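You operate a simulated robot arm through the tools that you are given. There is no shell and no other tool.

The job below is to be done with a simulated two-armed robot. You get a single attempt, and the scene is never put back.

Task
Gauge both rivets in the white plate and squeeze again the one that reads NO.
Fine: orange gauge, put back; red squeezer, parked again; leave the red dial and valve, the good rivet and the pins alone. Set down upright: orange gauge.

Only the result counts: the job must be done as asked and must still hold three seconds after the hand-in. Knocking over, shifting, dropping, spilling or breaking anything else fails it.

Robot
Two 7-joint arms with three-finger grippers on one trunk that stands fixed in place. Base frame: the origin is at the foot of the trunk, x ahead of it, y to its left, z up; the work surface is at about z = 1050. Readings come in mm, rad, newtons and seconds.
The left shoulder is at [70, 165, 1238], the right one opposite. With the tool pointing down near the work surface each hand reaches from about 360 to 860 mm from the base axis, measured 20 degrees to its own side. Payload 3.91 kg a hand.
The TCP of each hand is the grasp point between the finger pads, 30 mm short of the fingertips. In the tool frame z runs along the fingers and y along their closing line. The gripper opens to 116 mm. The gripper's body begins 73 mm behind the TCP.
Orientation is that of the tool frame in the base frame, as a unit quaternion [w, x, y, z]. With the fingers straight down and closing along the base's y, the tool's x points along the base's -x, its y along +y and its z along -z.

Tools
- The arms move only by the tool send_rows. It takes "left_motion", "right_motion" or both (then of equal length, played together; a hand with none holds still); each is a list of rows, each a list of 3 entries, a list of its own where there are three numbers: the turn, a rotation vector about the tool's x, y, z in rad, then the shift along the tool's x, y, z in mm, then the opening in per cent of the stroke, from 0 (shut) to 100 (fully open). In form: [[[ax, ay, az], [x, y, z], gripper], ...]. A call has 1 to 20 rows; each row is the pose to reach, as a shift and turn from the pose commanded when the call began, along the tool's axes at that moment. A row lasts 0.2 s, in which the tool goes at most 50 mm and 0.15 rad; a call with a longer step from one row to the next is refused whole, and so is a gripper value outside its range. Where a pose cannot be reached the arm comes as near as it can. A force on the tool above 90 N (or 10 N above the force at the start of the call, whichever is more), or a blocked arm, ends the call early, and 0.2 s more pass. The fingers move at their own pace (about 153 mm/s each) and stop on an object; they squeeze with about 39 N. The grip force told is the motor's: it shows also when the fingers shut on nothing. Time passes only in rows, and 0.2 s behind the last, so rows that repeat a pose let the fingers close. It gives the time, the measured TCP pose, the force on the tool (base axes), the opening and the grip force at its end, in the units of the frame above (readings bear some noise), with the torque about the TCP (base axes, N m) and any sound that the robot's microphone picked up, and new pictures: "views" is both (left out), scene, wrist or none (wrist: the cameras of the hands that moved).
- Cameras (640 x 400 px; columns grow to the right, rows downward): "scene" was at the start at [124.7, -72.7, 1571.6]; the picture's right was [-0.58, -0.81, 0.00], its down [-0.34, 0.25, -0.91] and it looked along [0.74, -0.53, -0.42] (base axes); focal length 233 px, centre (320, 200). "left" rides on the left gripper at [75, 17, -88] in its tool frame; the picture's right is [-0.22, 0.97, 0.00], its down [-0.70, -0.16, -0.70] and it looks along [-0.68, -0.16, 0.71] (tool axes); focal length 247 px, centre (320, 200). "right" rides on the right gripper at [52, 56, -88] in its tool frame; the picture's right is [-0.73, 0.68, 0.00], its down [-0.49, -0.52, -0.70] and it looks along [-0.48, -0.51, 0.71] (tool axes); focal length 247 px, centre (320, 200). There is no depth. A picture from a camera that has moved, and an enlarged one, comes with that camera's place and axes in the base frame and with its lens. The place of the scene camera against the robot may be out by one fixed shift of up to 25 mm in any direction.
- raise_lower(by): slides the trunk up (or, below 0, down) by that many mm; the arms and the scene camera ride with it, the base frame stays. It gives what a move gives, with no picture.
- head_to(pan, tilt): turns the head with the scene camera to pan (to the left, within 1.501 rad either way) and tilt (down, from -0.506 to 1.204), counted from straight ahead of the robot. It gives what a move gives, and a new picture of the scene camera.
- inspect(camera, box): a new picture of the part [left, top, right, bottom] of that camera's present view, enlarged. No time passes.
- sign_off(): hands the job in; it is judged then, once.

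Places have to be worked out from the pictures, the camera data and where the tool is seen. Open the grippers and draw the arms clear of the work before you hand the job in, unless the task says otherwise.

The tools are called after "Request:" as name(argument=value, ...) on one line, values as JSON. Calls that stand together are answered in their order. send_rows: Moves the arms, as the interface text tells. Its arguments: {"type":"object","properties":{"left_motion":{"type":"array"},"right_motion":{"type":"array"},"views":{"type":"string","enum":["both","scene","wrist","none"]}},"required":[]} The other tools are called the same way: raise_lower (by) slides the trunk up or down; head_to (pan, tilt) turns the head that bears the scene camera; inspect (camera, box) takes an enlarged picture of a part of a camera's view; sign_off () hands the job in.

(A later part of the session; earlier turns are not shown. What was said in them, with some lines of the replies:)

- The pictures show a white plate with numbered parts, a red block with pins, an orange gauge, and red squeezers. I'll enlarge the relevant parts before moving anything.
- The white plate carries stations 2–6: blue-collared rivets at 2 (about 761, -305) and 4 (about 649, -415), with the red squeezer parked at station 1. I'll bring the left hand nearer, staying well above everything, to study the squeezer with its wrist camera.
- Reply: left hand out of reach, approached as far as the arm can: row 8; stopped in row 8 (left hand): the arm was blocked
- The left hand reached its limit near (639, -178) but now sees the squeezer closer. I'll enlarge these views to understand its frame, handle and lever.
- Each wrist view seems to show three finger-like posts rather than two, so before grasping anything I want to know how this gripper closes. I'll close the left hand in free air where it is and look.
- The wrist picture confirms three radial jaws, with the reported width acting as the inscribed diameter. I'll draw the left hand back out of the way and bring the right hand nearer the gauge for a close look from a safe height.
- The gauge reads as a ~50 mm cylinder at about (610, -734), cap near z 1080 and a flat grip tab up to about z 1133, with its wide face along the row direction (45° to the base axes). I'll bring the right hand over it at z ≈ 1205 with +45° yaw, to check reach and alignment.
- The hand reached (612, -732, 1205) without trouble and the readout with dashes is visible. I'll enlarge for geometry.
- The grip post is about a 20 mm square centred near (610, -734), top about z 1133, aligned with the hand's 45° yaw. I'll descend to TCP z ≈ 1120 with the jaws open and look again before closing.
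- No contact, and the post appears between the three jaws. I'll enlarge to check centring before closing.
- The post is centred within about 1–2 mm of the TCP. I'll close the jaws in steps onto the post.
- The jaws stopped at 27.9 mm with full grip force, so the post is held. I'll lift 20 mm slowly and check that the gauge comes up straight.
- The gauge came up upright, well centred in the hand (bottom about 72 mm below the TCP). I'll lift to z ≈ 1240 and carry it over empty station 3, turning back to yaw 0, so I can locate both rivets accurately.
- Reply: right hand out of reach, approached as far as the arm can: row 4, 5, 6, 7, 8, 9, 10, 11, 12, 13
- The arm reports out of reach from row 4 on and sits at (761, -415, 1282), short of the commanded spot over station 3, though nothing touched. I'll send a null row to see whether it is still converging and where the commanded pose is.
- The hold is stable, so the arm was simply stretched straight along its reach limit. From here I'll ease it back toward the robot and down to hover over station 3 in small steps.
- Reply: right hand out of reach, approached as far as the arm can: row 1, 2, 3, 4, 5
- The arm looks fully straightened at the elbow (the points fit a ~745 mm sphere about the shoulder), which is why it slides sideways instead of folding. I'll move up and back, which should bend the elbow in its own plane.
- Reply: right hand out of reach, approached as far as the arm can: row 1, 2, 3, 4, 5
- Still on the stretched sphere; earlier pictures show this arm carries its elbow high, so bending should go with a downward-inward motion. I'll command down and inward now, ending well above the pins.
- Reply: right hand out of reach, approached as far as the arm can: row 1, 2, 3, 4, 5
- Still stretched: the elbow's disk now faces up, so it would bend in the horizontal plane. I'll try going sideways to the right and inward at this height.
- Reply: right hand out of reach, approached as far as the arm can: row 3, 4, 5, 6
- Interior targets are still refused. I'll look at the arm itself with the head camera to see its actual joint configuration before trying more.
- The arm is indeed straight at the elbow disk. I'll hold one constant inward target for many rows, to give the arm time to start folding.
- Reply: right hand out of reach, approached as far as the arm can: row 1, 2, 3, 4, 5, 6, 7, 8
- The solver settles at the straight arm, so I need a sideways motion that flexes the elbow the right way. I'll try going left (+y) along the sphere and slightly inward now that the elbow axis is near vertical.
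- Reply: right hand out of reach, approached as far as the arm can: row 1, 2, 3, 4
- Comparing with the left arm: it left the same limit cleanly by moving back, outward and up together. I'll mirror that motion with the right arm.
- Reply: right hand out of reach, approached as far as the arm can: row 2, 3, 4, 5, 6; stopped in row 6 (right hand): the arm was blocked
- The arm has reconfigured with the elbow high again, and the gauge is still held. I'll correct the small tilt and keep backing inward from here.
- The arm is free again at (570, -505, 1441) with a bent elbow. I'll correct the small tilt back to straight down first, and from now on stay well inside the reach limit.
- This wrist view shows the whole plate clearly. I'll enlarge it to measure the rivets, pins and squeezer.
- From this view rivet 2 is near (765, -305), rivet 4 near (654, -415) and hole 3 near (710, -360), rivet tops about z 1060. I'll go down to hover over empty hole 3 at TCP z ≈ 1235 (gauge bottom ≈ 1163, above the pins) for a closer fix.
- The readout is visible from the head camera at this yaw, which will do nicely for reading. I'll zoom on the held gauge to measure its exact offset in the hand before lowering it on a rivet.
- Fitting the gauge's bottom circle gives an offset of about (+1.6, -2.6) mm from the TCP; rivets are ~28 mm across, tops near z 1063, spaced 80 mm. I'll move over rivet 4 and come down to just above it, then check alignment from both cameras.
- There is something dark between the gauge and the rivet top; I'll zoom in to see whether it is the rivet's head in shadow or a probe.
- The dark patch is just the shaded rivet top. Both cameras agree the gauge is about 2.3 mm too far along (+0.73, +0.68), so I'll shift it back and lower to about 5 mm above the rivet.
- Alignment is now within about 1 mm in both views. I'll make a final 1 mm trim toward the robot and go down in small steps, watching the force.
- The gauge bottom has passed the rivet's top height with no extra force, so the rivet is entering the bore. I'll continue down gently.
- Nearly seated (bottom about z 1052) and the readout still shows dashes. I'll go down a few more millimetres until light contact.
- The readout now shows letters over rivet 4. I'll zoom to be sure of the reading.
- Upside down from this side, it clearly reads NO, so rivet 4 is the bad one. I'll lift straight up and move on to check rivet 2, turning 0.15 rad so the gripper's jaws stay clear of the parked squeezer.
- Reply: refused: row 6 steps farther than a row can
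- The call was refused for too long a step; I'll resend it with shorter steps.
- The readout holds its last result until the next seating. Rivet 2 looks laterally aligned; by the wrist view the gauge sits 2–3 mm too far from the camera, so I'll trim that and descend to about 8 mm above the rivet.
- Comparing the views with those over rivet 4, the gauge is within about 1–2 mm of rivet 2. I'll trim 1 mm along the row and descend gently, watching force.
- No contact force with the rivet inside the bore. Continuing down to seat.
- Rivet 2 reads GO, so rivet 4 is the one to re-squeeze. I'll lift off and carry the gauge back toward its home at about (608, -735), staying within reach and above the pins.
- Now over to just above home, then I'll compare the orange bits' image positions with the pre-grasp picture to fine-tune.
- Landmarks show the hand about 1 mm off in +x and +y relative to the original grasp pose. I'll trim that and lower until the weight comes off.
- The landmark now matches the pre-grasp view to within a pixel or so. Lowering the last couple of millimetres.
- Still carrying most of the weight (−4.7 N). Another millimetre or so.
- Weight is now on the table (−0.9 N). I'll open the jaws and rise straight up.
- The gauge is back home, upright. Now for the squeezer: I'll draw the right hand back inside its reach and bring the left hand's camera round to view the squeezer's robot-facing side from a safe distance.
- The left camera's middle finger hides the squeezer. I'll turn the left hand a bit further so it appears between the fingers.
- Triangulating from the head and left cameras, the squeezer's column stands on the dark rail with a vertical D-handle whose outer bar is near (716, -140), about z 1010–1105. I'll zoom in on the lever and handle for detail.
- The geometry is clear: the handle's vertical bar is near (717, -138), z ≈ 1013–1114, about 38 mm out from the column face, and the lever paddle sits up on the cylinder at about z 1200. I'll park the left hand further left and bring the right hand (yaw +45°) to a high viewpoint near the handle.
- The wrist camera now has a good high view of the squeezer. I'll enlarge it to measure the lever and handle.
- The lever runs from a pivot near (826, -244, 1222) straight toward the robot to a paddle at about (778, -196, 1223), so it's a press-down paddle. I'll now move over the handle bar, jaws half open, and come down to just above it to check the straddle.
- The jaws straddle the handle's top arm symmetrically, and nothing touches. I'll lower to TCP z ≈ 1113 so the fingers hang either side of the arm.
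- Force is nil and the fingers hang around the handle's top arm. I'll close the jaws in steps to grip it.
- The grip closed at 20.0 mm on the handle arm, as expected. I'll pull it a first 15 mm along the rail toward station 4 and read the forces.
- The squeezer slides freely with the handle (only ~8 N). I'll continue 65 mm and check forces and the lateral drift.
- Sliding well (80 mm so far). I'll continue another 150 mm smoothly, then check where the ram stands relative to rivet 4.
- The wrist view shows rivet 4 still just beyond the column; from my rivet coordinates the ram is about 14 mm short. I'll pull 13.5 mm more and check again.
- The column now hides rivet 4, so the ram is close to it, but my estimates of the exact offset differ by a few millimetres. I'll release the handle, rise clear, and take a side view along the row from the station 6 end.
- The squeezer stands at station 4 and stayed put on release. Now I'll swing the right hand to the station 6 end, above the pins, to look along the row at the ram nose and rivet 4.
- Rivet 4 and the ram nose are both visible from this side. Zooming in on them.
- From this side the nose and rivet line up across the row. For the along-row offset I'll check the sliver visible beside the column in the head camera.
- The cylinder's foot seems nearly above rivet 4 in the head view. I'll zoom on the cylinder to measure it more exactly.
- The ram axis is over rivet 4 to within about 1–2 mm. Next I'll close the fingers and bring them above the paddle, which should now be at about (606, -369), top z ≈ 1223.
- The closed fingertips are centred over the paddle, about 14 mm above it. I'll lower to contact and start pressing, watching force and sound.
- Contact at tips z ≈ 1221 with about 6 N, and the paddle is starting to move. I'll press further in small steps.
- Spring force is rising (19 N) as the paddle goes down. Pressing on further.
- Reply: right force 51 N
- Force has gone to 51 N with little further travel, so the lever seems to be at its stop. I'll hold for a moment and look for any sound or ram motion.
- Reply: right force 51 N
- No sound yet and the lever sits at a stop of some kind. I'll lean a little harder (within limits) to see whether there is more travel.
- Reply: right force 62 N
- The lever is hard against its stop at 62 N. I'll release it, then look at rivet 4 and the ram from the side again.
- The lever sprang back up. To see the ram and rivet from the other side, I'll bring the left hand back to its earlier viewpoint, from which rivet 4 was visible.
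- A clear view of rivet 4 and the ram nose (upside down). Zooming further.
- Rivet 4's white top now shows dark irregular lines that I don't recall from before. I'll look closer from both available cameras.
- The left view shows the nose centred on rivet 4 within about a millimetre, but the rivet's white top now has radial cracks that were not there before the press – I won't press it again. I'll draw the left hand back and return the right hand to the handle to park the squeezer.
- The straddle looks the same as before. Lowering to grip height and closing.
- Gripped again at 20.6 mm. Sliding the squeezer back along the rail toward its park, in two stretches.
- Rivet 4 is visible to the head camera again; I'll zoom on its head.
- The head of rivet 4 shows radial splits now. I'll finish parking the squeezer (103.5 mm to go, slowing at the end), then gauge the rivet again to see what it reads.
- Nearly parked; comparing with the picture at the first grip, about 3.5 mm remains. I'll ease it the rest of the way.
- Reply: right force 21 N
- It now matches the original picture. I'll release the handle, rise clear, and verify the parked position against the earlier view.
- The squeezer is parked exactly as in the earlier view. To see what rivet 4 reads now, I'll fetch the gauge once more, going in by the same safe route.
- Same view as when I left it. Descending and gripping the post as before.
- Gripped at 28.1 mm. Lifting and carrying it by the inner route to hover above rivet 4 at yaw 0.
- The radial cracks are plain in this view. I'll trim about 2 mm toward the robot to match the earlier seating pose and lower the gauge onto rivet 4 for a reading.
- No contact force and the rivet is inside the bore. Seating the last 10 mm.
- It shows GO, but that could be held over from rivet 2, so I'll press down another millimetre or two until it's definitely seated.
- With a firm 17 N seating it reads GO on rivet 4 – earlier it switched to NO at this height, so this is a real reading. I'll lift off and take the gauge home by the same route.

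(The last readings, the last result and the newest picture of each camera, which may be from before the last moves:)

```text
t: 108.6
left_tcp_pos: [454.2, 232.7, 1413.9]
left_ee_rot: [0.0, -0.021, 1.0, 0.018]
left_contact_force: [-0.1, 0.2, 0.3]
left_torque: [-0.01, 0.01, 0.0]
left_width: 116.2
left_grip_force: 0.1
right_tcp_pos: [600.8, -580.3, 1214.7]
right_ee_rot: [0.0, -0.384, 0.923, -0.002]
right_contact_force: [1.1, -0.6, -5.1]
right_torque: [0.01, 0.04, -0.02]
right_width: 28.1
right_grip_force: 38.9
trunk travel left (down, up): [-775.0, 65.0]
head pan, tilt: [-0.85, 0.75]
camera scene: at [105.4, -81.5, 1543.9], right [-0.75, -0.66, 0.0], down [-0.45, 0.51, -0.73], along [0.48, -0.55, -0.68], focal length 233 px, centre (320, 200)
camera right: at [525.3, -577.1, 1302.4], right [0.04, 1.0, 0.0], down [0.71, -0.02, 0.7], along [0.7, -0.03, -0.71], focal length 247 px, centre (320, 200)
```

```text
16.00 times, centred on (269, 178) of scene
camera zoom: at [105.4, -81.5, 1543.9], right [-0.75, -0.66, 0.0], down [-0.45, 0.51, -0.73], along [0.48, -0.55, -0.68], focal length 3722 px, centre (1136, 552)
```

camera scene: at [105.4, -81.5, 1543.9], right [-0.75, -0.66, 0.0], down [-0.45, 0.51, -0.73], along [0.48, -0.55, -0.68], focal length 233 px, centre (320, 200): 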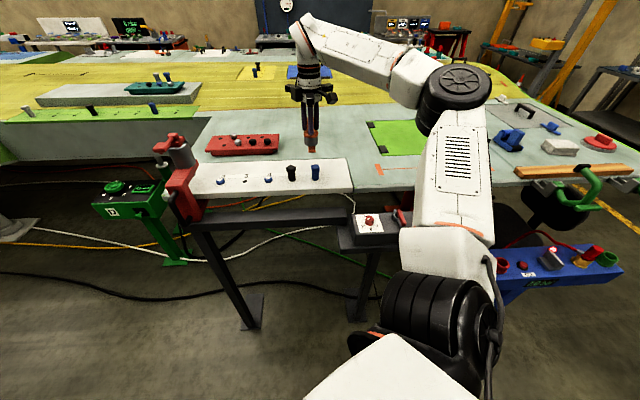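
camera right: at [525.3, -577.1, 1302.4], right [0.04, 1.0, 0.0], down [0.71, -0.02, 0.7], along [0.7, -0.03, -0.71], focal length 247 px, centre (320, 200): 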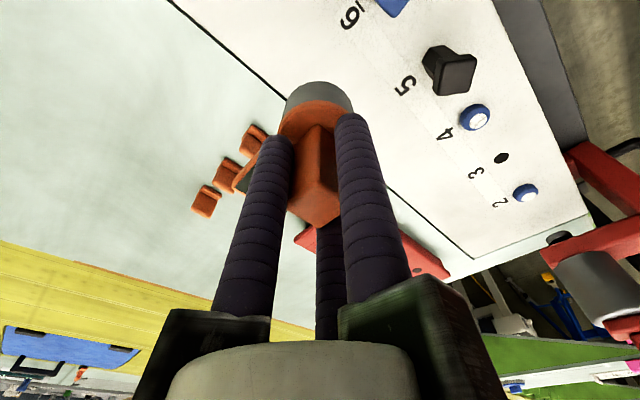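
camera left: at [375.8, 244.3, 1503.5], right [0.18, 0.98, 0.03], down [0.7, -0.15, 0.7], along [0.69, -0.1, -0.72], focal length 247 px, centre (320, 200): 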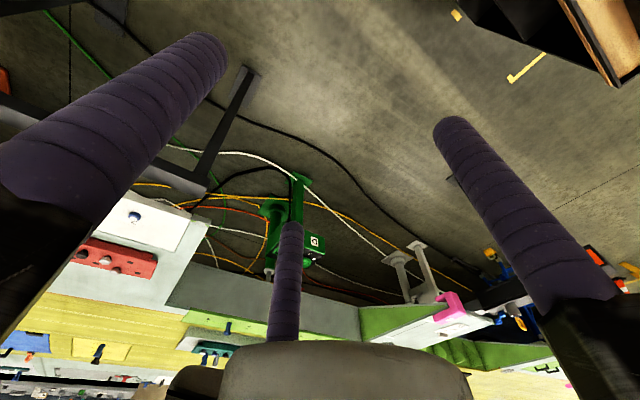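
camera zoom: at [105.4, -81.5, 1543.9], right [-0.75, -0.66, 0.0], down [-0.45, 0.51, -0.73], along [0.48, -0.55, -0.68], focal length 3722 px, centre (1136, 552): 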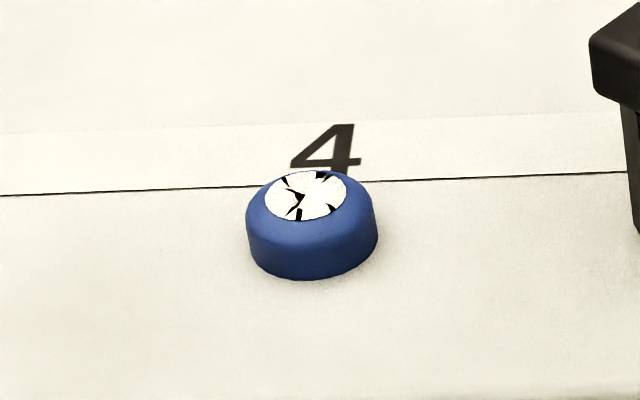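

Now down to just above the gauge's home spot and compare with the landmark picture.

Request:
send_rows(right_motion=[[[0, 0, 0], [26, -29, 12], 0], [[0, 0, 0], [52, -57, 24], 0], [[0, 0, 0], [78, -86, 36], 0], [[0, 0, 0], [103.7, -114.7, 48], 0], [[0, 0, 0], [103.7, -114.7, 70], 0], [[0, 0, 0], [103.7, -114.7, 85], 0], [[0, 0, 0], [103.7, -114.7, 88], 0], [[0, 0, 0], [103.7, -114.7, 88], 0]], views="none")

Request:
inspect(camera="right", box=[220, 70, 460, 290])

Request:
inspect(camera="scene", box=[315, 125, 350, 155])

```text
t: 110.4
left_tcp_pos: [452.5, 233.1, 1413.8]
left_ee_rot: [0.0, -0.02, 1.0, 0.017]
left_contact_force: [-0.3, -0.2, 0.6]
left_torque: [0.0, -0.02, -0.03]
left_width: 116.3
left_grip_force: 0.0
right_tcp_pos: [607.2, -733.0, 1127.7]
right_ee_rot: [0.0, -0.382, 0.924, -0.001]
right_contact_force: [0.7, 0.5, -4.9]
right_torque: [0.05, 0.03, 0.01]
right_width: 27.9
right_grip_force: 39.5
trunk travel left (down, up): [-775.0, 65.0]
head pan, tilt: [-0.85, 0.75]
```

```text
1.82 times, centred on (340, 180) of right
camera zoom: at [532.3, -730.7, 1214.3], right [0.04, 1.0, 0.0], down [0.71, -0.02, 0.7], along [0.7, -0.03, -0.71], focal length 449 px, centre (284, 236)
```

zoom: 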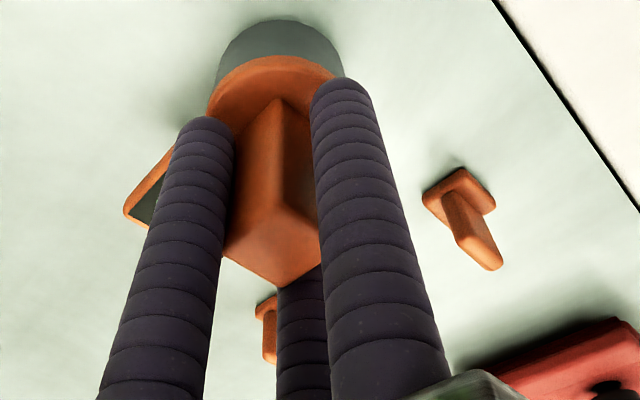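

```text
13.33 times, centred on (332, 140) of scene
camera zoom: at [104.8, -82.0, 1543.9], right [-0.75, -0.66, 0.0], down [-0.45, 0.51, -0.73], along [0.48, -0.55, -0.68], focal length 3102 px, centre (153, 1000)
```

zoom: 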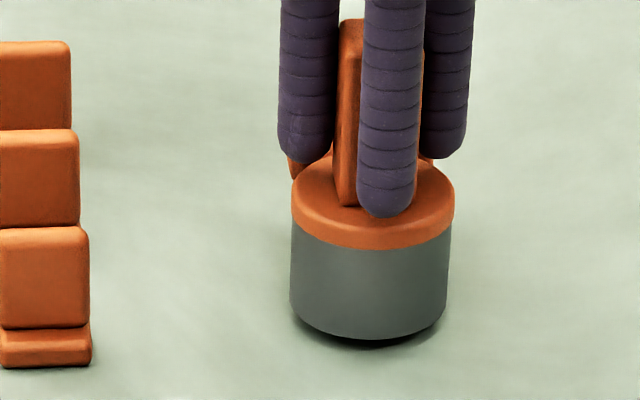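

Both landmark views say the gauge is about 3 mm too near the robot (tool +y). I'll correct that and lower most of the way.

Request:
send_rows(right_motion=[[[0, 0, 0], [0, -1.6, 0], 0], [[0, 0, 0], [0, -3.2, 1], 0], [[0, 0, 0], [0, -3.2, 3], 0], [[0, 0, 0], [0, -3.2, 3], 0]], views="none")

Request:
inspect(camera="right", box=[220, 70, 460, 290])

Request:
inspect(camera="scene", box=[315, 125, 350, 155])

```text
t: 111.4
left_tcp_pos: [454.8, 232.3, 1414.1]
left_ee_rot: [0.001, -0.021, 1.0, 0.017]
left_contact_force: [-0.8, 0.2, 0.2]
left_torque: [-0.04, -0.03, -0.03]
left_width: 116.1
left_grip_force: 0.1
right_tcp_pos: [610.4, -737.1, 1123.3]
right_ee_rot: [0.001, -0.382, 0.924, -0.001]
right_contact_force: [-1.1, -0.3, -5.4]
right_torque: [0.05, 0.04, 0.01]
right_width: 28.1
right_grip_force: 38.9
trunk travel left (down, up): [-775.0, 65.0]
head pan, tilt: [-0.85, 0.75]
```

```text
1.82 times, centred on (340, 180) of right
camera zoom: at [535.1, -733.8, 1211.2], right [0.04, 1.0, 0.0], down [0.71, -0.03, 0.7], along [0.7, -0.03, -0.71], focal length 449 px, centre (284, 236)
```

zoom: 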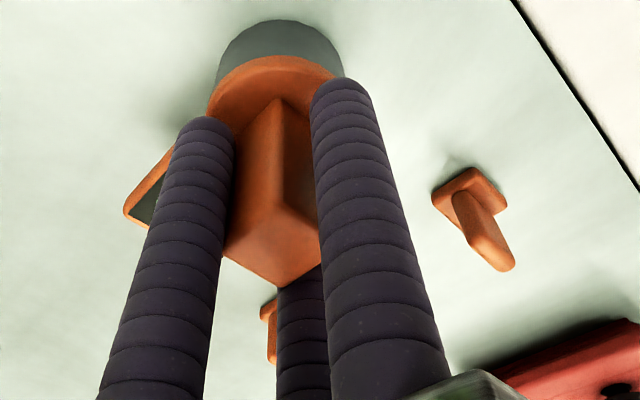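

```text
13.33 times, centred on (332, 140) of scene
camera zoom: at [105.2, -82.1, 1543.8], right [-0.75, -0.66, 0.0], down [-0.45, 0.51, -0.73], along [0.48, -0.55, -0.68], focal length 3102 px, centre (153, 1000)
```

zoom: 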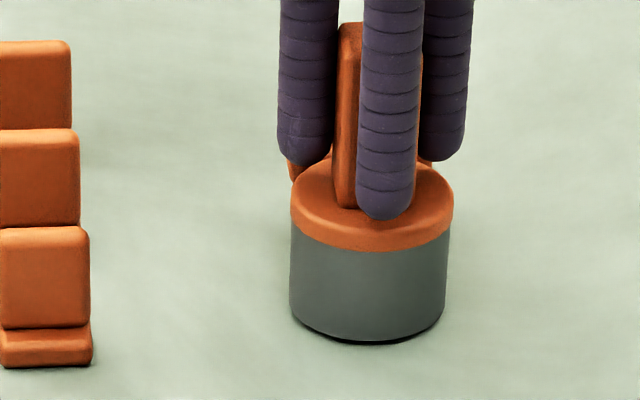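

The landmarks now match within a pixel or two. Lowering until the weight comes off.

Request:
send_rows(right_motion=[[[0, 0, 0], [0, 0, 0.7], 0], [[0, 0, 0], [0, 0, 1.4], 0], [[0, 0, 0], [0, 0, 2.0], 0], [[0, 0, 0], [0, 0, 2.0], 0]], views="none")

```text
t: 112.4
left_tcp_pos: [452.9, 232.3, 1413.8]
left_ee_rot: [0.001, -0.02, 1.0, 0.017]
left_contact_force: [0.6, -0.8, -0.4]
left_torque: [0.01, 0.02, 0.0]
left_width: 115.9
left_grip_force: 0.0
right_tcp_pos: [610.1, -736.3, 1122.5]
right_ee_rot: [0.001, -0.382, 0.924, -0.001]
right_contact_force: [-0.4, 0.8, -5.2]
right_torque: [0.01, -0.01, 0.01]
right_width: 28.3
right_grip_force: 38.9
trunk travel left (down, up): [-775.0, 65.0]
head pan, tilt: [-0.85, 0.75]
```

Request:
send_rows(right_motion=[[[0, 0, 0], [0, 0, 0.6], 0], [[0, 0, 0], [0, 0, 1.2], 0], [[0, 0, 0], [0, 0, 1.2], 0]], views="none")

```text
t: 113.2
left_tcp_pos: [452.6, 233.4, 1414.5]
left_ee_rot: [0.001, -0.021, 1.0, 0.018]
left_contact_force: [0.6, 0.3, 0.3]
left_torque: [0.01, 0.01, 0.02]
left_width: 116.1
left_grip_force: 0.1
right_tcp_pos: [609.5, -736.4, 1122.0]
right_ee_rot: [0.0, -0.383, 0.924, 0.0]
right_contact_force: [1.0, -3.6, 2.3]
right_torque: [-0.01, 0.02, -0.01]
right_width: 28.2
right_grip_force: 39.4
trunk travel left (down, up): [-775.0, 65.0]
head pan, tilt: [-0.85, 0.75]
```

The gauge rests on the table (+2 N). Opening the jaws and rising straight up, then checking its place.

Request:
send_rows(right_motion=[[[0, 0, 0], [0, 0, 0], 28], [[0, 0, 0], [0, 0, 0], 40], [[0, 0, 0], [0, 0, 0], 80], [[0, 0, 0], [0, 0, 0], 100], [[0, 0, 0], [0, 0, 0], 100], [[0, 0, 0], [0, 0, -15], 100], [[0, 0, 0], [0, 0, -35], 100], [[0, 0, 0], [0, 0, -55], 100]], views="both")

Request:
inspect(camera="right", box=[220, 20, 460, 260])

Request:
inspect(camera="scene", box=[290, 110, 370, 180])

```text
t: 115.0
left_tcp_pos: [453.2, 232.6, 1414.5]
left_ee_rot: [0.0, -0.021, 1.0, 0.016]
left_contact_force: [0.8, 1.0, -0.1]
left_torque: [-0.02, 0.02, -0.04]
left_width: 116.0
left_grip_force: 0.0
right_tcp_pos: [611.7, -735.0, 1176.7]
right_ee_rot: [0.0, -0.383, 0.924, -0.001]
right_contact_force: [0.2, -0.4, 0.0]
right_torque: [0.01, 0.02, 0.0]
right_width: 115.7
right_grip_force: 0.0
trunk travel left (down, up): [-775.0, 65.0]
head pan, tilt: [-0.85, 0.75]
camera scene: at [104.6, -80.7, 1543.9], right [-0.75, -0.66, 0.0], down [-0.45, 0.51, -0.73], along [0.48, -0.55, -0.68], focal length 233 px, centre (320, 200)
camera right: at [536.7, -732.7, 1264.4], right [0.04, 1.0, 0.0], down [0.71, -0.02, 0.7], along [0.7, -0.03, -0.71], focal length 247 px, centre (320, 200)
```

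scene: 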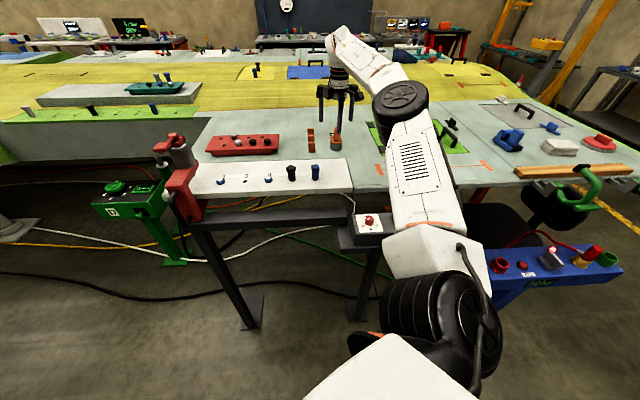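
right: 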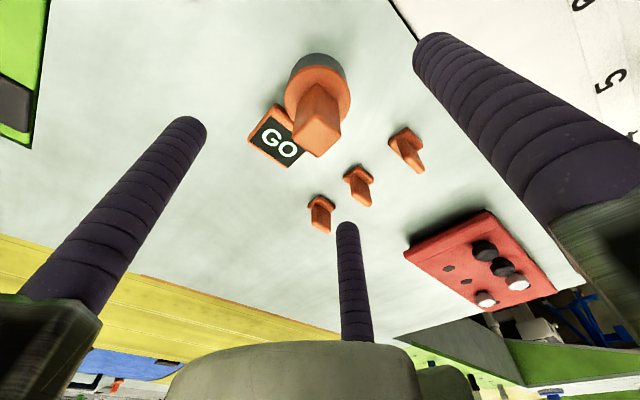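

```text
1.67 times, centred on (340, 140) of right
camera zoom: at [536.7, -732.7, 1264.4], right [0.04, 1.0, 0.0], down [0.71, -0.02, 0.7], along [0.7, -0.03, -0.71], focal length 412 px, centre (287, 300)
```

zoom: 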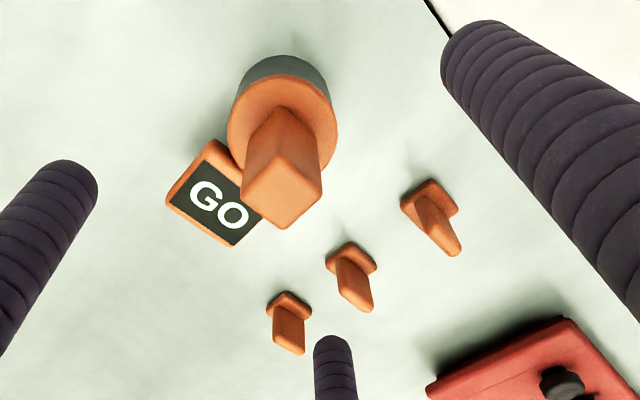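

```text
5.71 times, centred on (330, 145) of scene
camera zoom: at [104.6, -80.7, 1543.9], right [-0.75, -0.66, 0.0], down [-0.45, 0.51, -0.73], along [0.48, -0.55, -0.68], focal length 1329 px, centre (263, 514)
```

zoom: 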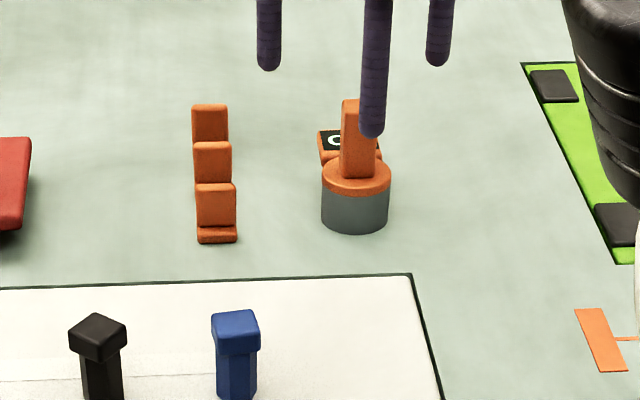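

The gauge stands upright at its home, matching the first return within about a millimetre. I'll now draw the right hand back up and clear of the work.

Request:
send_rows(right_motion=[[[0, 0, 0], [-7, 23, -15], 100], [[0, 0, 0.1], [-15, 46, -30], 100], [[0, 0, 0.2], [-22, 70, -46], 100], [[0, 0, 0.32], [-30, 93, -61], 100], [[0, 0, 0.44], [-37, 116, -76], 100], [[0, 0, 0.56], [-44, 140, -92], 100], [[0, 0, 0.67], [-52, 163, -107], 100], [[0, 0, 0.785], [-59, 186, -122], 100], [[0, 0, 0.785], [-42, 205, -150], 100], [[0, 0, 0.785], [-25, 224, -180], 100], [[0, 0, 0.785], [-8, 240, -210], 100], [[0, 0, 0.785], [8, 250, -245], 100], [[0, 0, 0.785], [20, 255, -280], 100], [[0, 0, 0.785], [25, 255, -310], 100]], views="both")

Request:
inspect(camera="scene", box=[150, 120, 350, 240])

Request:
inspect(camera="scene", box=[335, 195, 435, 260])

```text
t: 118.0
left_tcp_pos: [452.2, 232.9, 1414.2]
left_ee_rot: [0.0, -0.021, 1.0, 0.017]
left_contact_force: [0.9, 0.0, 0.7]
left_torque: [0.04, -0.01, 0.01]
left_width: 116.0
left_grip_force: 0.1
right_tcp_pos: [474.4, -578.3, 1461.0]
right_ee_rot: [0.0, 0.0, 1.0, 0.0]
right_contact_force: [-0.5, -0.3, 0.2]
right_torque: [0.0, -0.01, 0.01]
right_width: 116.2
right_grip_force: 0.0
right hand out of reach, approached as far as the arm can: row 11, 12, 13, 14
trunk travel left (down, up): [-775.0, 65.0]
head pan, tilt: [-0.85, 0.75]
camera scene: at [104.6, -81.1, 1543.9], right [-0.75, -0.66, 0.0], down [-0.45, 0.51, -0.73], along [0.48, -0.55, -0.68], focal length 233 px, centre (320, 200)
camera right: at [424.0, -522.7, 1549.1], right [0.73, 0.68, 0.0], down [0.49, -0.52, 0.7], along [0.48, -0.51, -0.71], focal length 247 px, centre (320, 200)
```

scene: 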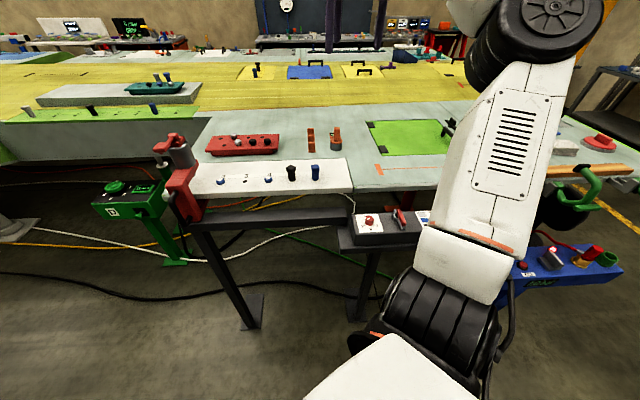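
right: 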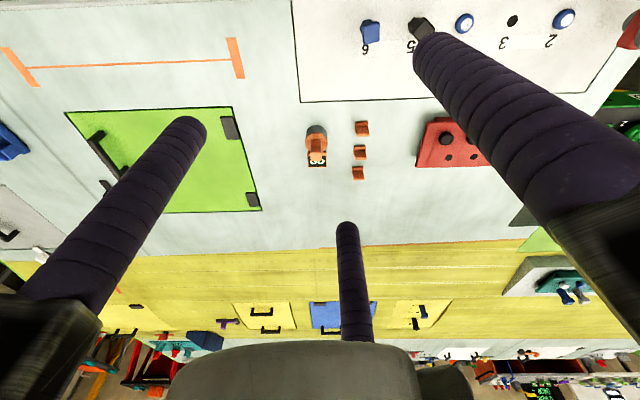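

```text
3.20 times, centred on (250, 180) of scene
camera zoom: at [104.6, -81.1, 1543.9], right [-0.75, -0.66, 0.0], down [-0.45, 0.51, -0.73], along [0.48, -0.55, -0.68], focal length 744 px, centre (544, 264)
```

zoom: 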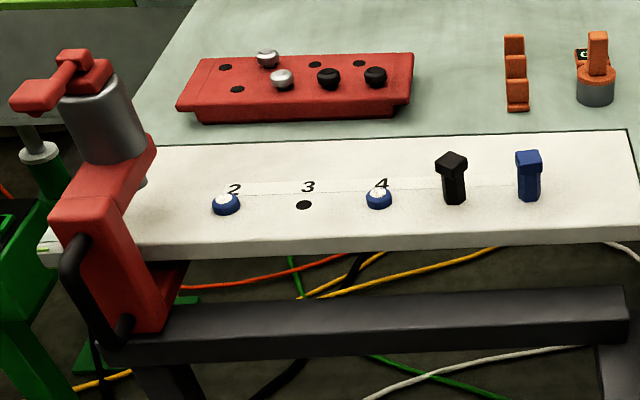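

```text
6.15 times, centred on (385, 228) of scene
camera zoom: at [104.6, -81.1, 1543.9], right [-0.75, -0.66, 0.0], down [-0.45, 0.51, -0.73], along [0.48, -0.55, -0.68], focal length 1432 px, centre (-80, 31)
```

zoom: 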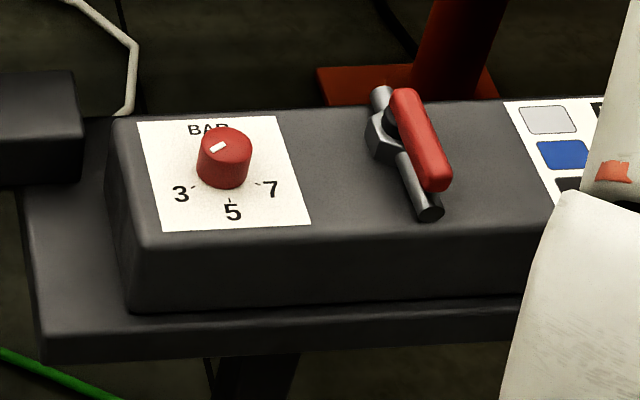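

Everything else looks undisturbed. There's a small chart beside the valve I couldn't see before; I'll turn the head to read it.

Request:
head_to(pan=-1.1, tilt=0.9)

Request:
inspect(camera="right", box=[440, 0, 600, 60])

```text
t: 118.8
left_tcp_pos: [452.4, 232.6, 1414.0]
left_ee_rot: [0.001, -0.02, 1.0, 0.018]
left_contact_force: [0.0, 0.6, 0.2]
left_torque: [0.02, -0.02, -0.02]
left_width: 116.2
left_grip_force: 0.1
right_tcp_pos: [474.5, -577.8, 1461.4]
right_ee_rot: [0.001, 0.0, 1.0, -0.001]
right_contact_force: [0.0, 0.0, -0.5]
right_torque: [0.02, 0.0, -0.04]
right_width: 116.2
right_grip_force: 0.0
trunk travel left (down, up): [-775.0, 65.0]
head pan, tilt: [-1.1, 0.901]
camera scene: at [84.2, -86.8, 1532.0], right [-0.89, -0.46, 0.0], down [-0.36, 0.7, -0.62], along [0.28, -0.55, -0.78], focal length 233 px, centre (320, 200)
```

scene: 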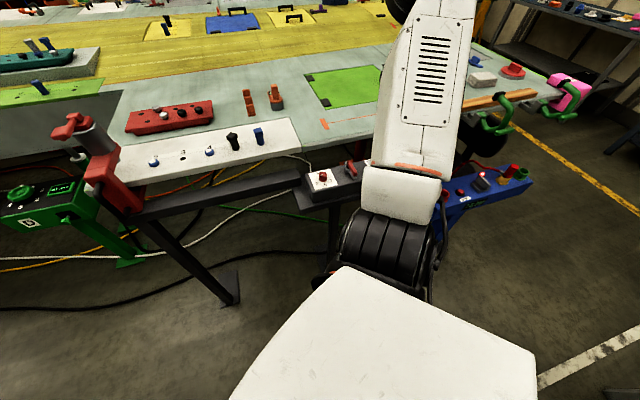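

```text
4.00 times, centred on (520, 30) of right
camera zoom: at [424.1, -523.3, 1548.4], right [0.73, 0.68, 0.0], down [0.49, -0.52, 0.7], along [0.48, -0.51, -0.71], focal length 988 px, centre (-480, 880)
```

zoom: 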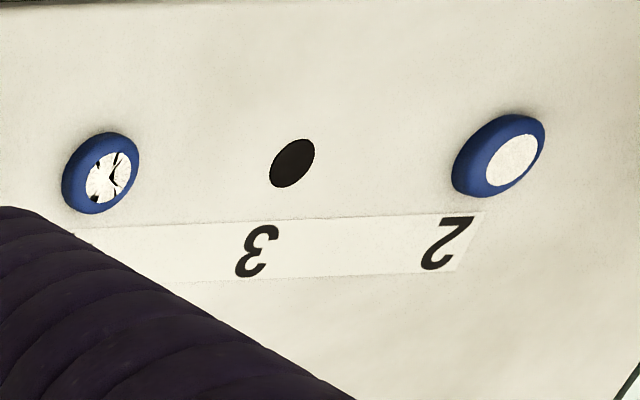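

The arm still hides the chart. I'll swing the right hand forward over the free area at this height so the head can see it.

Request:
send_rows(right_motion=[[[0, 0, 0], [-12, 35, 3], 100], [[0, 0, 0], [-24, 70, 6], 100], [[0, 0, 0], [-36, 106, 9], 100], [[0, 0, 0], [-48, 141, 12], 100], [[0, 0, 0], [-60, 177, 15], 100], [[0, 0, 0], [-72, 212, 18], 100], [[0, 0, 0], [-85, 248, 20], 100]], views="scene")

Request:
inspect(camera="scene", box=[290, 150, 430, 230])

```text
t: 120.4
left_tcp_pos: [454.9, 234.3, 1413.4]
left_ee_rot: [-0.001, -0.021, 1.0, 0.016]
left_contact_force: [0.3, 0.8, -0.1]
left_torque: [-0.03, 0.06, -0.04]
left_width: 116.1
left_grip_force: 0.1
right_tcp_pos: [560.7, -325.9, 1443.9]
right_ee_rot: [0.0, 0.0, 1.0, -0.002]
right_contact_force: [0.8, 0.5, -0.2]
right_torque: [-0.01, 0.01, -0.02]
right_width: 116.0
right_grip_force: 0.1
trunk travel left (down, up): [-775.0, 65.0]
head pan, tilt: [-1.1, 0.901]
camera scene: at [85.7, -84.2, 1532.0], right [-0.89, -0.45, 0.0], down [-0.36, 0.7, -0.62], along [0.28, -0.55, -0.78], focal length 233 px, centre (320, 200)
```

scene: 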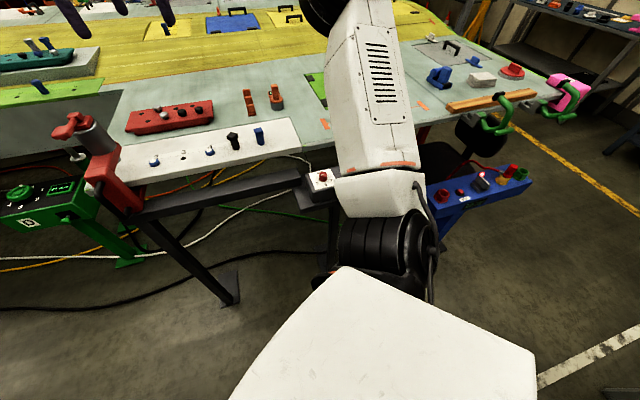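

```text
4.57 times, centred on (360, 190) of scene
camera zoom: at [85.7, -84.2, 1532.0], right [-0.89, -0.45, 0.0], down [-0.36, 0.7, -0.62], along [0.28, -0.55, -0.78], focal length 1063 px, centre (137, 246)
```

zoom: 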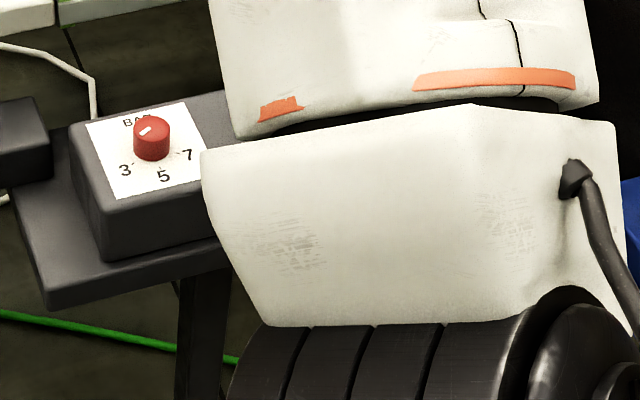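

The shoulder still blocks it; earlier, with the hand further forward, the chart was in view. I'll reach forward at a safe height and look again.

Request:
send_rows(right_motion=[[[0, 0, 0], [-26, -15, 29], 100], [[0, 0, 0], [-52, -30, 58], 100], [[0, 0, 0], [-78, -44, 87], 100], [[0, 0, 0], [-104, -59, 116], 100], [[0, 0, 0], [-129, -74, 140], 100], [[0, 0, 0], [-129, -74, 140], 100]], views="scene")

Request:
inspect(camera="scene", box=[290, 150, 430, 230])

```text
t: 121.8
left_tcp_pos: [451.4, 232.9, 1414.7]
left_ee_rot: [0.001, -0.021, 1.0, 0.017]
left_contact_force: [-0.4, -0.1, 0.2]
left_torque: [-0.02, -0.02, -0.02]
left_width: 116.0
left_grip_force: 0.2
right_tcp_pos: [688.3, -404.4, 1303.1]
right_ee_rot: [0.001, -0.001, 1.0, -0.001]
right_contact_force: [0.0, -0.2, -0.6]
right_torque: [0.0, -0.04, 0.01]
right_width: 115.8
right_grip_force: 0.1
trunk travel left (down, up): [-775.0, 65.0]
head pan, tilt: [-1.1, 0.901]
camera scene: at [82.8, -85.9, 1532.2], right [-0.89, -0.45, 0.0], down [-0.36, 0.7, -0.62], along [0.28, -0.55, -0.78], focal length 233 px, centre (320, 200)
```

scene: 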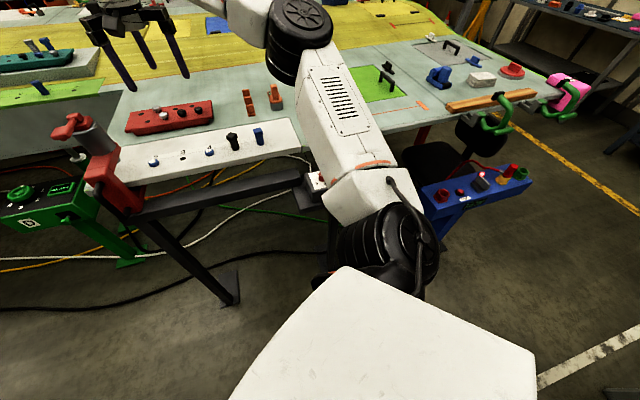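

```text
4.57 times, centred on (360, 190) of scene
camera zoom: at [82.8, -85.9, 1532.2], right [-0.89, -0.45, 0.0], down [-0.36, 0.7, -0.62], along [0.28, -0.55, -0.78], focal length 1063 px, centre (137, 246)
```

zoom: 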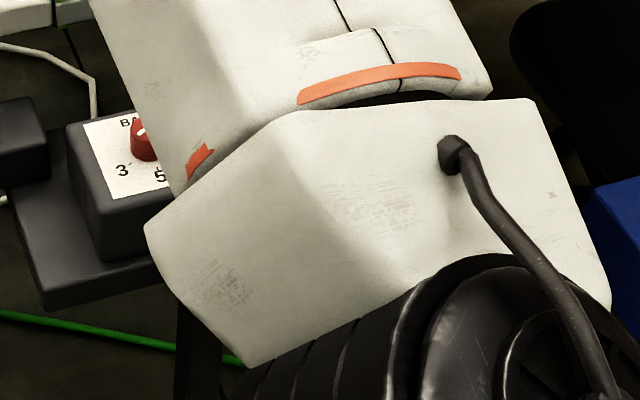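

Still hidden. When the hand was near the squeezer's handle the chart peeked out beside the arm, so I'll go to that side at a safe height and point the head at it.

Request:
send_rows(right_motion=[[[0, 0, 0], [-2, 36, -4], 100], [[0, 0, 0], [-4, 72, -8], 100], [[0, 0, 0], [-6, 108, -12], 100], [[0, 0, 0], [-8, 145, -16], 100], [[0, 0, 0], [-10, 181, -20], 100], [[0, 0, 0], [-11, 218, -24], 100], [[0, 0, 0], [-12, 254, -27], 100]], views="none")

Request:
head_to(pan=-1.0, tilt=0.7)

```text
t: 123.4
left_tcp_pos: [453.6, 236.6, 1413.9]
left_ee_rot: [0.0, -0.021, 1.0, 0.015]
left_contact_force: [-0.8, 1.1, -0.3]
left_torque: [-0.07, 0.01, -0.03]
left_width: 116.3
left_grip_force: 0.1
right_tcp_pos: [702.1, -148.4, 1331.6]
right_ee_rot: [0.0, 0.0, 1.0, -0.002]
right_contact_force: [-0.1, 0.2, 0.9]
right_torque: [-0.02, 0.01, 0.01]
right_width: 116.2
right_grip_force: 0.0
trunk travel left (down, up): [-775.0, 65.0]
head pan, tilt: [-1.1, 0.901]
```

```text
t: 124.1
left_tcp_pos: [453.4, 232.7, 1414.7]
left_ee_rot: [0.0, -0.021, 1.0, 0.016]
left_contact_force: [-0.2, 0.1, 0.1]
left_torque: [-0.02, -0.01, -0.03]
left_width: 116.2
left_grip_force: 0.1
right_tcp_pos: [701.5, -151.5, 1332.0]
right_ee_rot: [-0.001, 0.0, 1.0, -0.001]
right_contact_force: [0.6, -0.2, 0.2]
right_torque: [0.03, 0.0, 0.01]
right_width: 115.8
right_grip_force: 0.0
trunk travel left (down, up): [-775.0, 65.0]
head pan, tilt: [-1.0, 0.7]
camera scene: at [95.7, -90.3, 1548.2], right [-0.84, -0.54, 0.0], down [-0.35, 0.54, -0.76], along [0.41, -0.64, -0.64], focal length 233 px, centre (320, 200)
```

scene: 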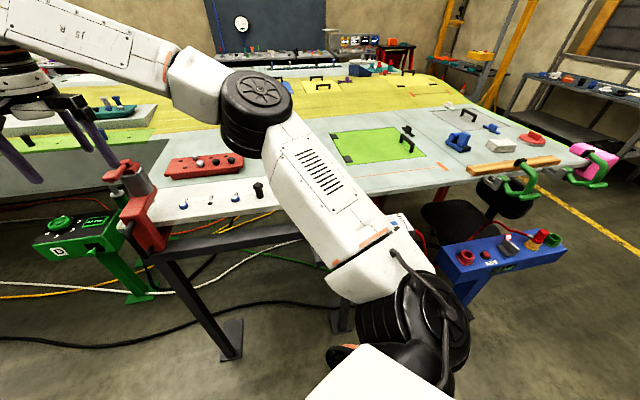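

The chart peeks out just right of the upper arm; zooming in on it.

Request:
inspect(camera="scene", box=[370, 205, 435, 260])

```text
7.27 times, centred on (402, 232) of scene
camera zoom: at [95.7, -90.3, 1548.2], right [-0.84, -0.54, 0.0], down [-0.35, 0.54, -0.76], along [0.41, -0.64, -0.64], focal length 1692 px, centre (-280, -36)
```

zoom: 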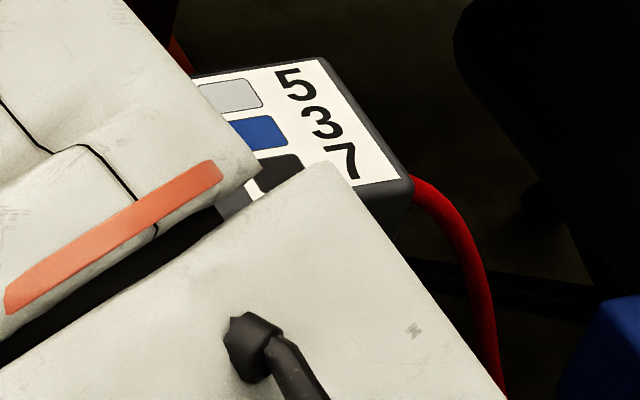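

The chart reads grey 5, blue 3, black 7 – and the dial's mark points at 3, so I left the right pressure for a blue rivet. All that remains is to draw the right hand clear; then a last check of the scene.

Request:
send_rows(right_motion=[[[0, 0, 0], [20, -25, -15], 100], [[0, 0, 0], [42, -52, -30], 100], [[0, 0, 0], [64, -82, -45], 100], [[0, 0, 0], [86, -112, -60], 100], [[0, 0, 0], [108, -142, -72], 100], [[0, 0, 0], [130, -172, -84], 100], [[0, 0, 0], [152, -202, -94], 100], [[0, 0, 0], [174, -232, -102], 100], [[0, 0, 0], [194, -262, -108], 100], [[0, 0, 0], [212, -290, -112], 100]], views="none")

Request:
head_to(pan=-0.75, tilt=0.6)

```text
t: 126.3
left_tcp_pos: [451.1, 231.3, 1414.7]
left_ee_rot: [0.001, -0.022, 1.0, 0.017]
left_contact_force: [-1.1, 0.3, 1.2]
left_torque: [-0.01, -0.02, -0.04]
left_width: 115.9
left_grip_force: 0.1
right_tcp_pos: [487.9, -441.8, 1440.2]
right_ee_rot: [0.001, 0.0, 1.0, 0.0]
right_contact_force: [-0.5, 0.2, -0.3]
right_torque: [0.04, -0.01, -0.03]
right_width: 116.2
right_grip_force: 0.0
trunk travel left (down, up): [-775.0, 65.0]
head pan, tilt: [-1.0, 0.7]
```

```text
t: 127.1
left_tcp_pos: [453.0, 232.7, 1415.4]
left_ee_rot: [0.0, -0.021, 1.0, 0.017]
left_contact_force: [0.4, -1.1, -0.1]
left_torque: [-0.02, -0.03, 0.0]
left_width: 116.0
left_grip_force: 0.1
right_tcp_pos: [489.2, -441.0, 1440.8]
right_ee_rot: [-0.001, 0.0, 1.0, 0.0]
right_contact_force: [0.9, 0.7, -0.2]
right_torque: [-0.03, -0.01, -0.01]
right_width: 116.1
right_grip_force: 0.1
trunk travel left (down, up): [-775.0, 65.0]
head pan, tilt: [-0.75, 0.6]
camera scene: at [114.5, -79.2, 1556.8], right [-0.68, -0.73, 0.0], down [-0.41, 0.39, -0.82], along [0.6, -0.56, -0.57], focal length 233 px, centre (320, 200)
```

scene: 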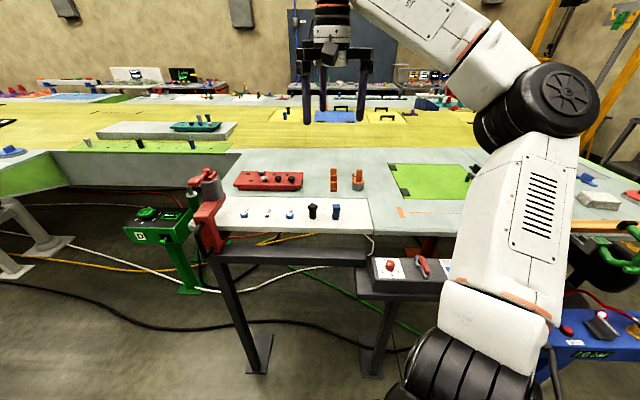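

Request:
inspect(camera="scene", box=[180, 160, 380, 270])

Request:
inspect(camera="scene", box=[365, 250, 445, 300])

```text
3.20 times, centred on (280, 215) of scene
camera zoom: at [114.5, -79.2, 1556.8], right [-0.68, -0.73, 0.0], down [-0.41, 0.39, -0.82], along [0.6, -0.56, -0.57], focal length 744 px, centre (448, 152)
```

zoom: 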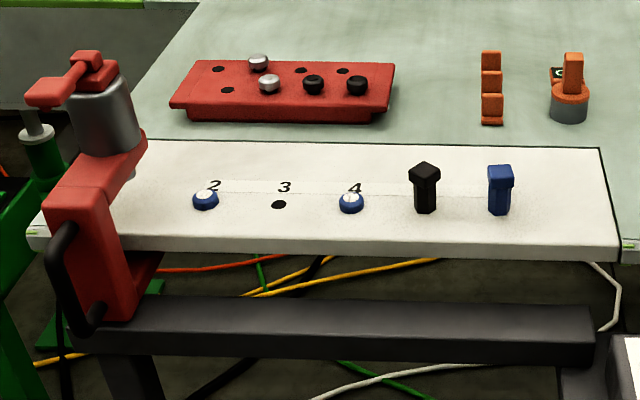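

```text
8.00 times, centred on (405, 275) of scene
camera zoom: at [114.5, -79.2, 1556.8], right [-0.68, -0.73, 0.0], down [-0.41, 0.39, -0.82], along [0.6, -0.56, -0.57], focal length 1861 px, centre (-360, -400)
```

zoom: 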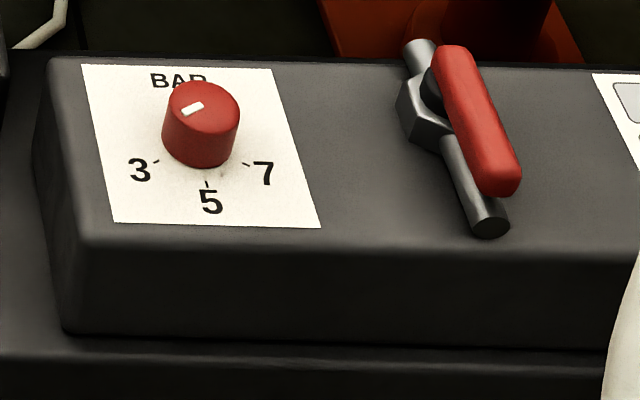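

Final state: squeezer parked, gauge upright at home, dial (on 3), valve, pins and rivet 2 untouched, both hands open and clear. Rivet 4 now reads GO, although its head shows radial cracks since the squeeze, which I can't undo. Handing in.

Request:
sign_off()

```text
The job is handed in.
```

I gauged both rivets, squeezed rivet 4 again and handed the job in. However, rivet 4's head cracked, so I can't say it's sound.

- **Gauging:** rivet 2 read GO and I left it alone. Rivet 4 read NO.
- **Squeezing:** I slid the red squeezer over rivet 4 and pressed its paddle to the stop. When I gauged rivet 4 again afterwards, firmly seated, it showed GO. The display was already showing GO from rivet 2, but at the same depth it had switched to NO before the squeeze.
- **Cracks:** rivet 4's white head now has radial cracks that weren't visible before I pressed. The ram was centred to within about a millimetre and the dial points to 3. The chart by the valve, which I only read afterwards, gives 3 for blue, the colour of this rivet's collar. I held the paddle down for about three seconds and leaned harder partway through (up to 62 N). That may have over-squeezed the rivet, but I don't know the cause. I did not press it again.
- **Put back:** the squeezer is parked at its starting point. The gauge stands upright in its original place, within about a millimetre or two.
- **Left alone:** I did not touch the dial, valve or pins, and nothing was knocked over. Both grippers are open and clear of the work.
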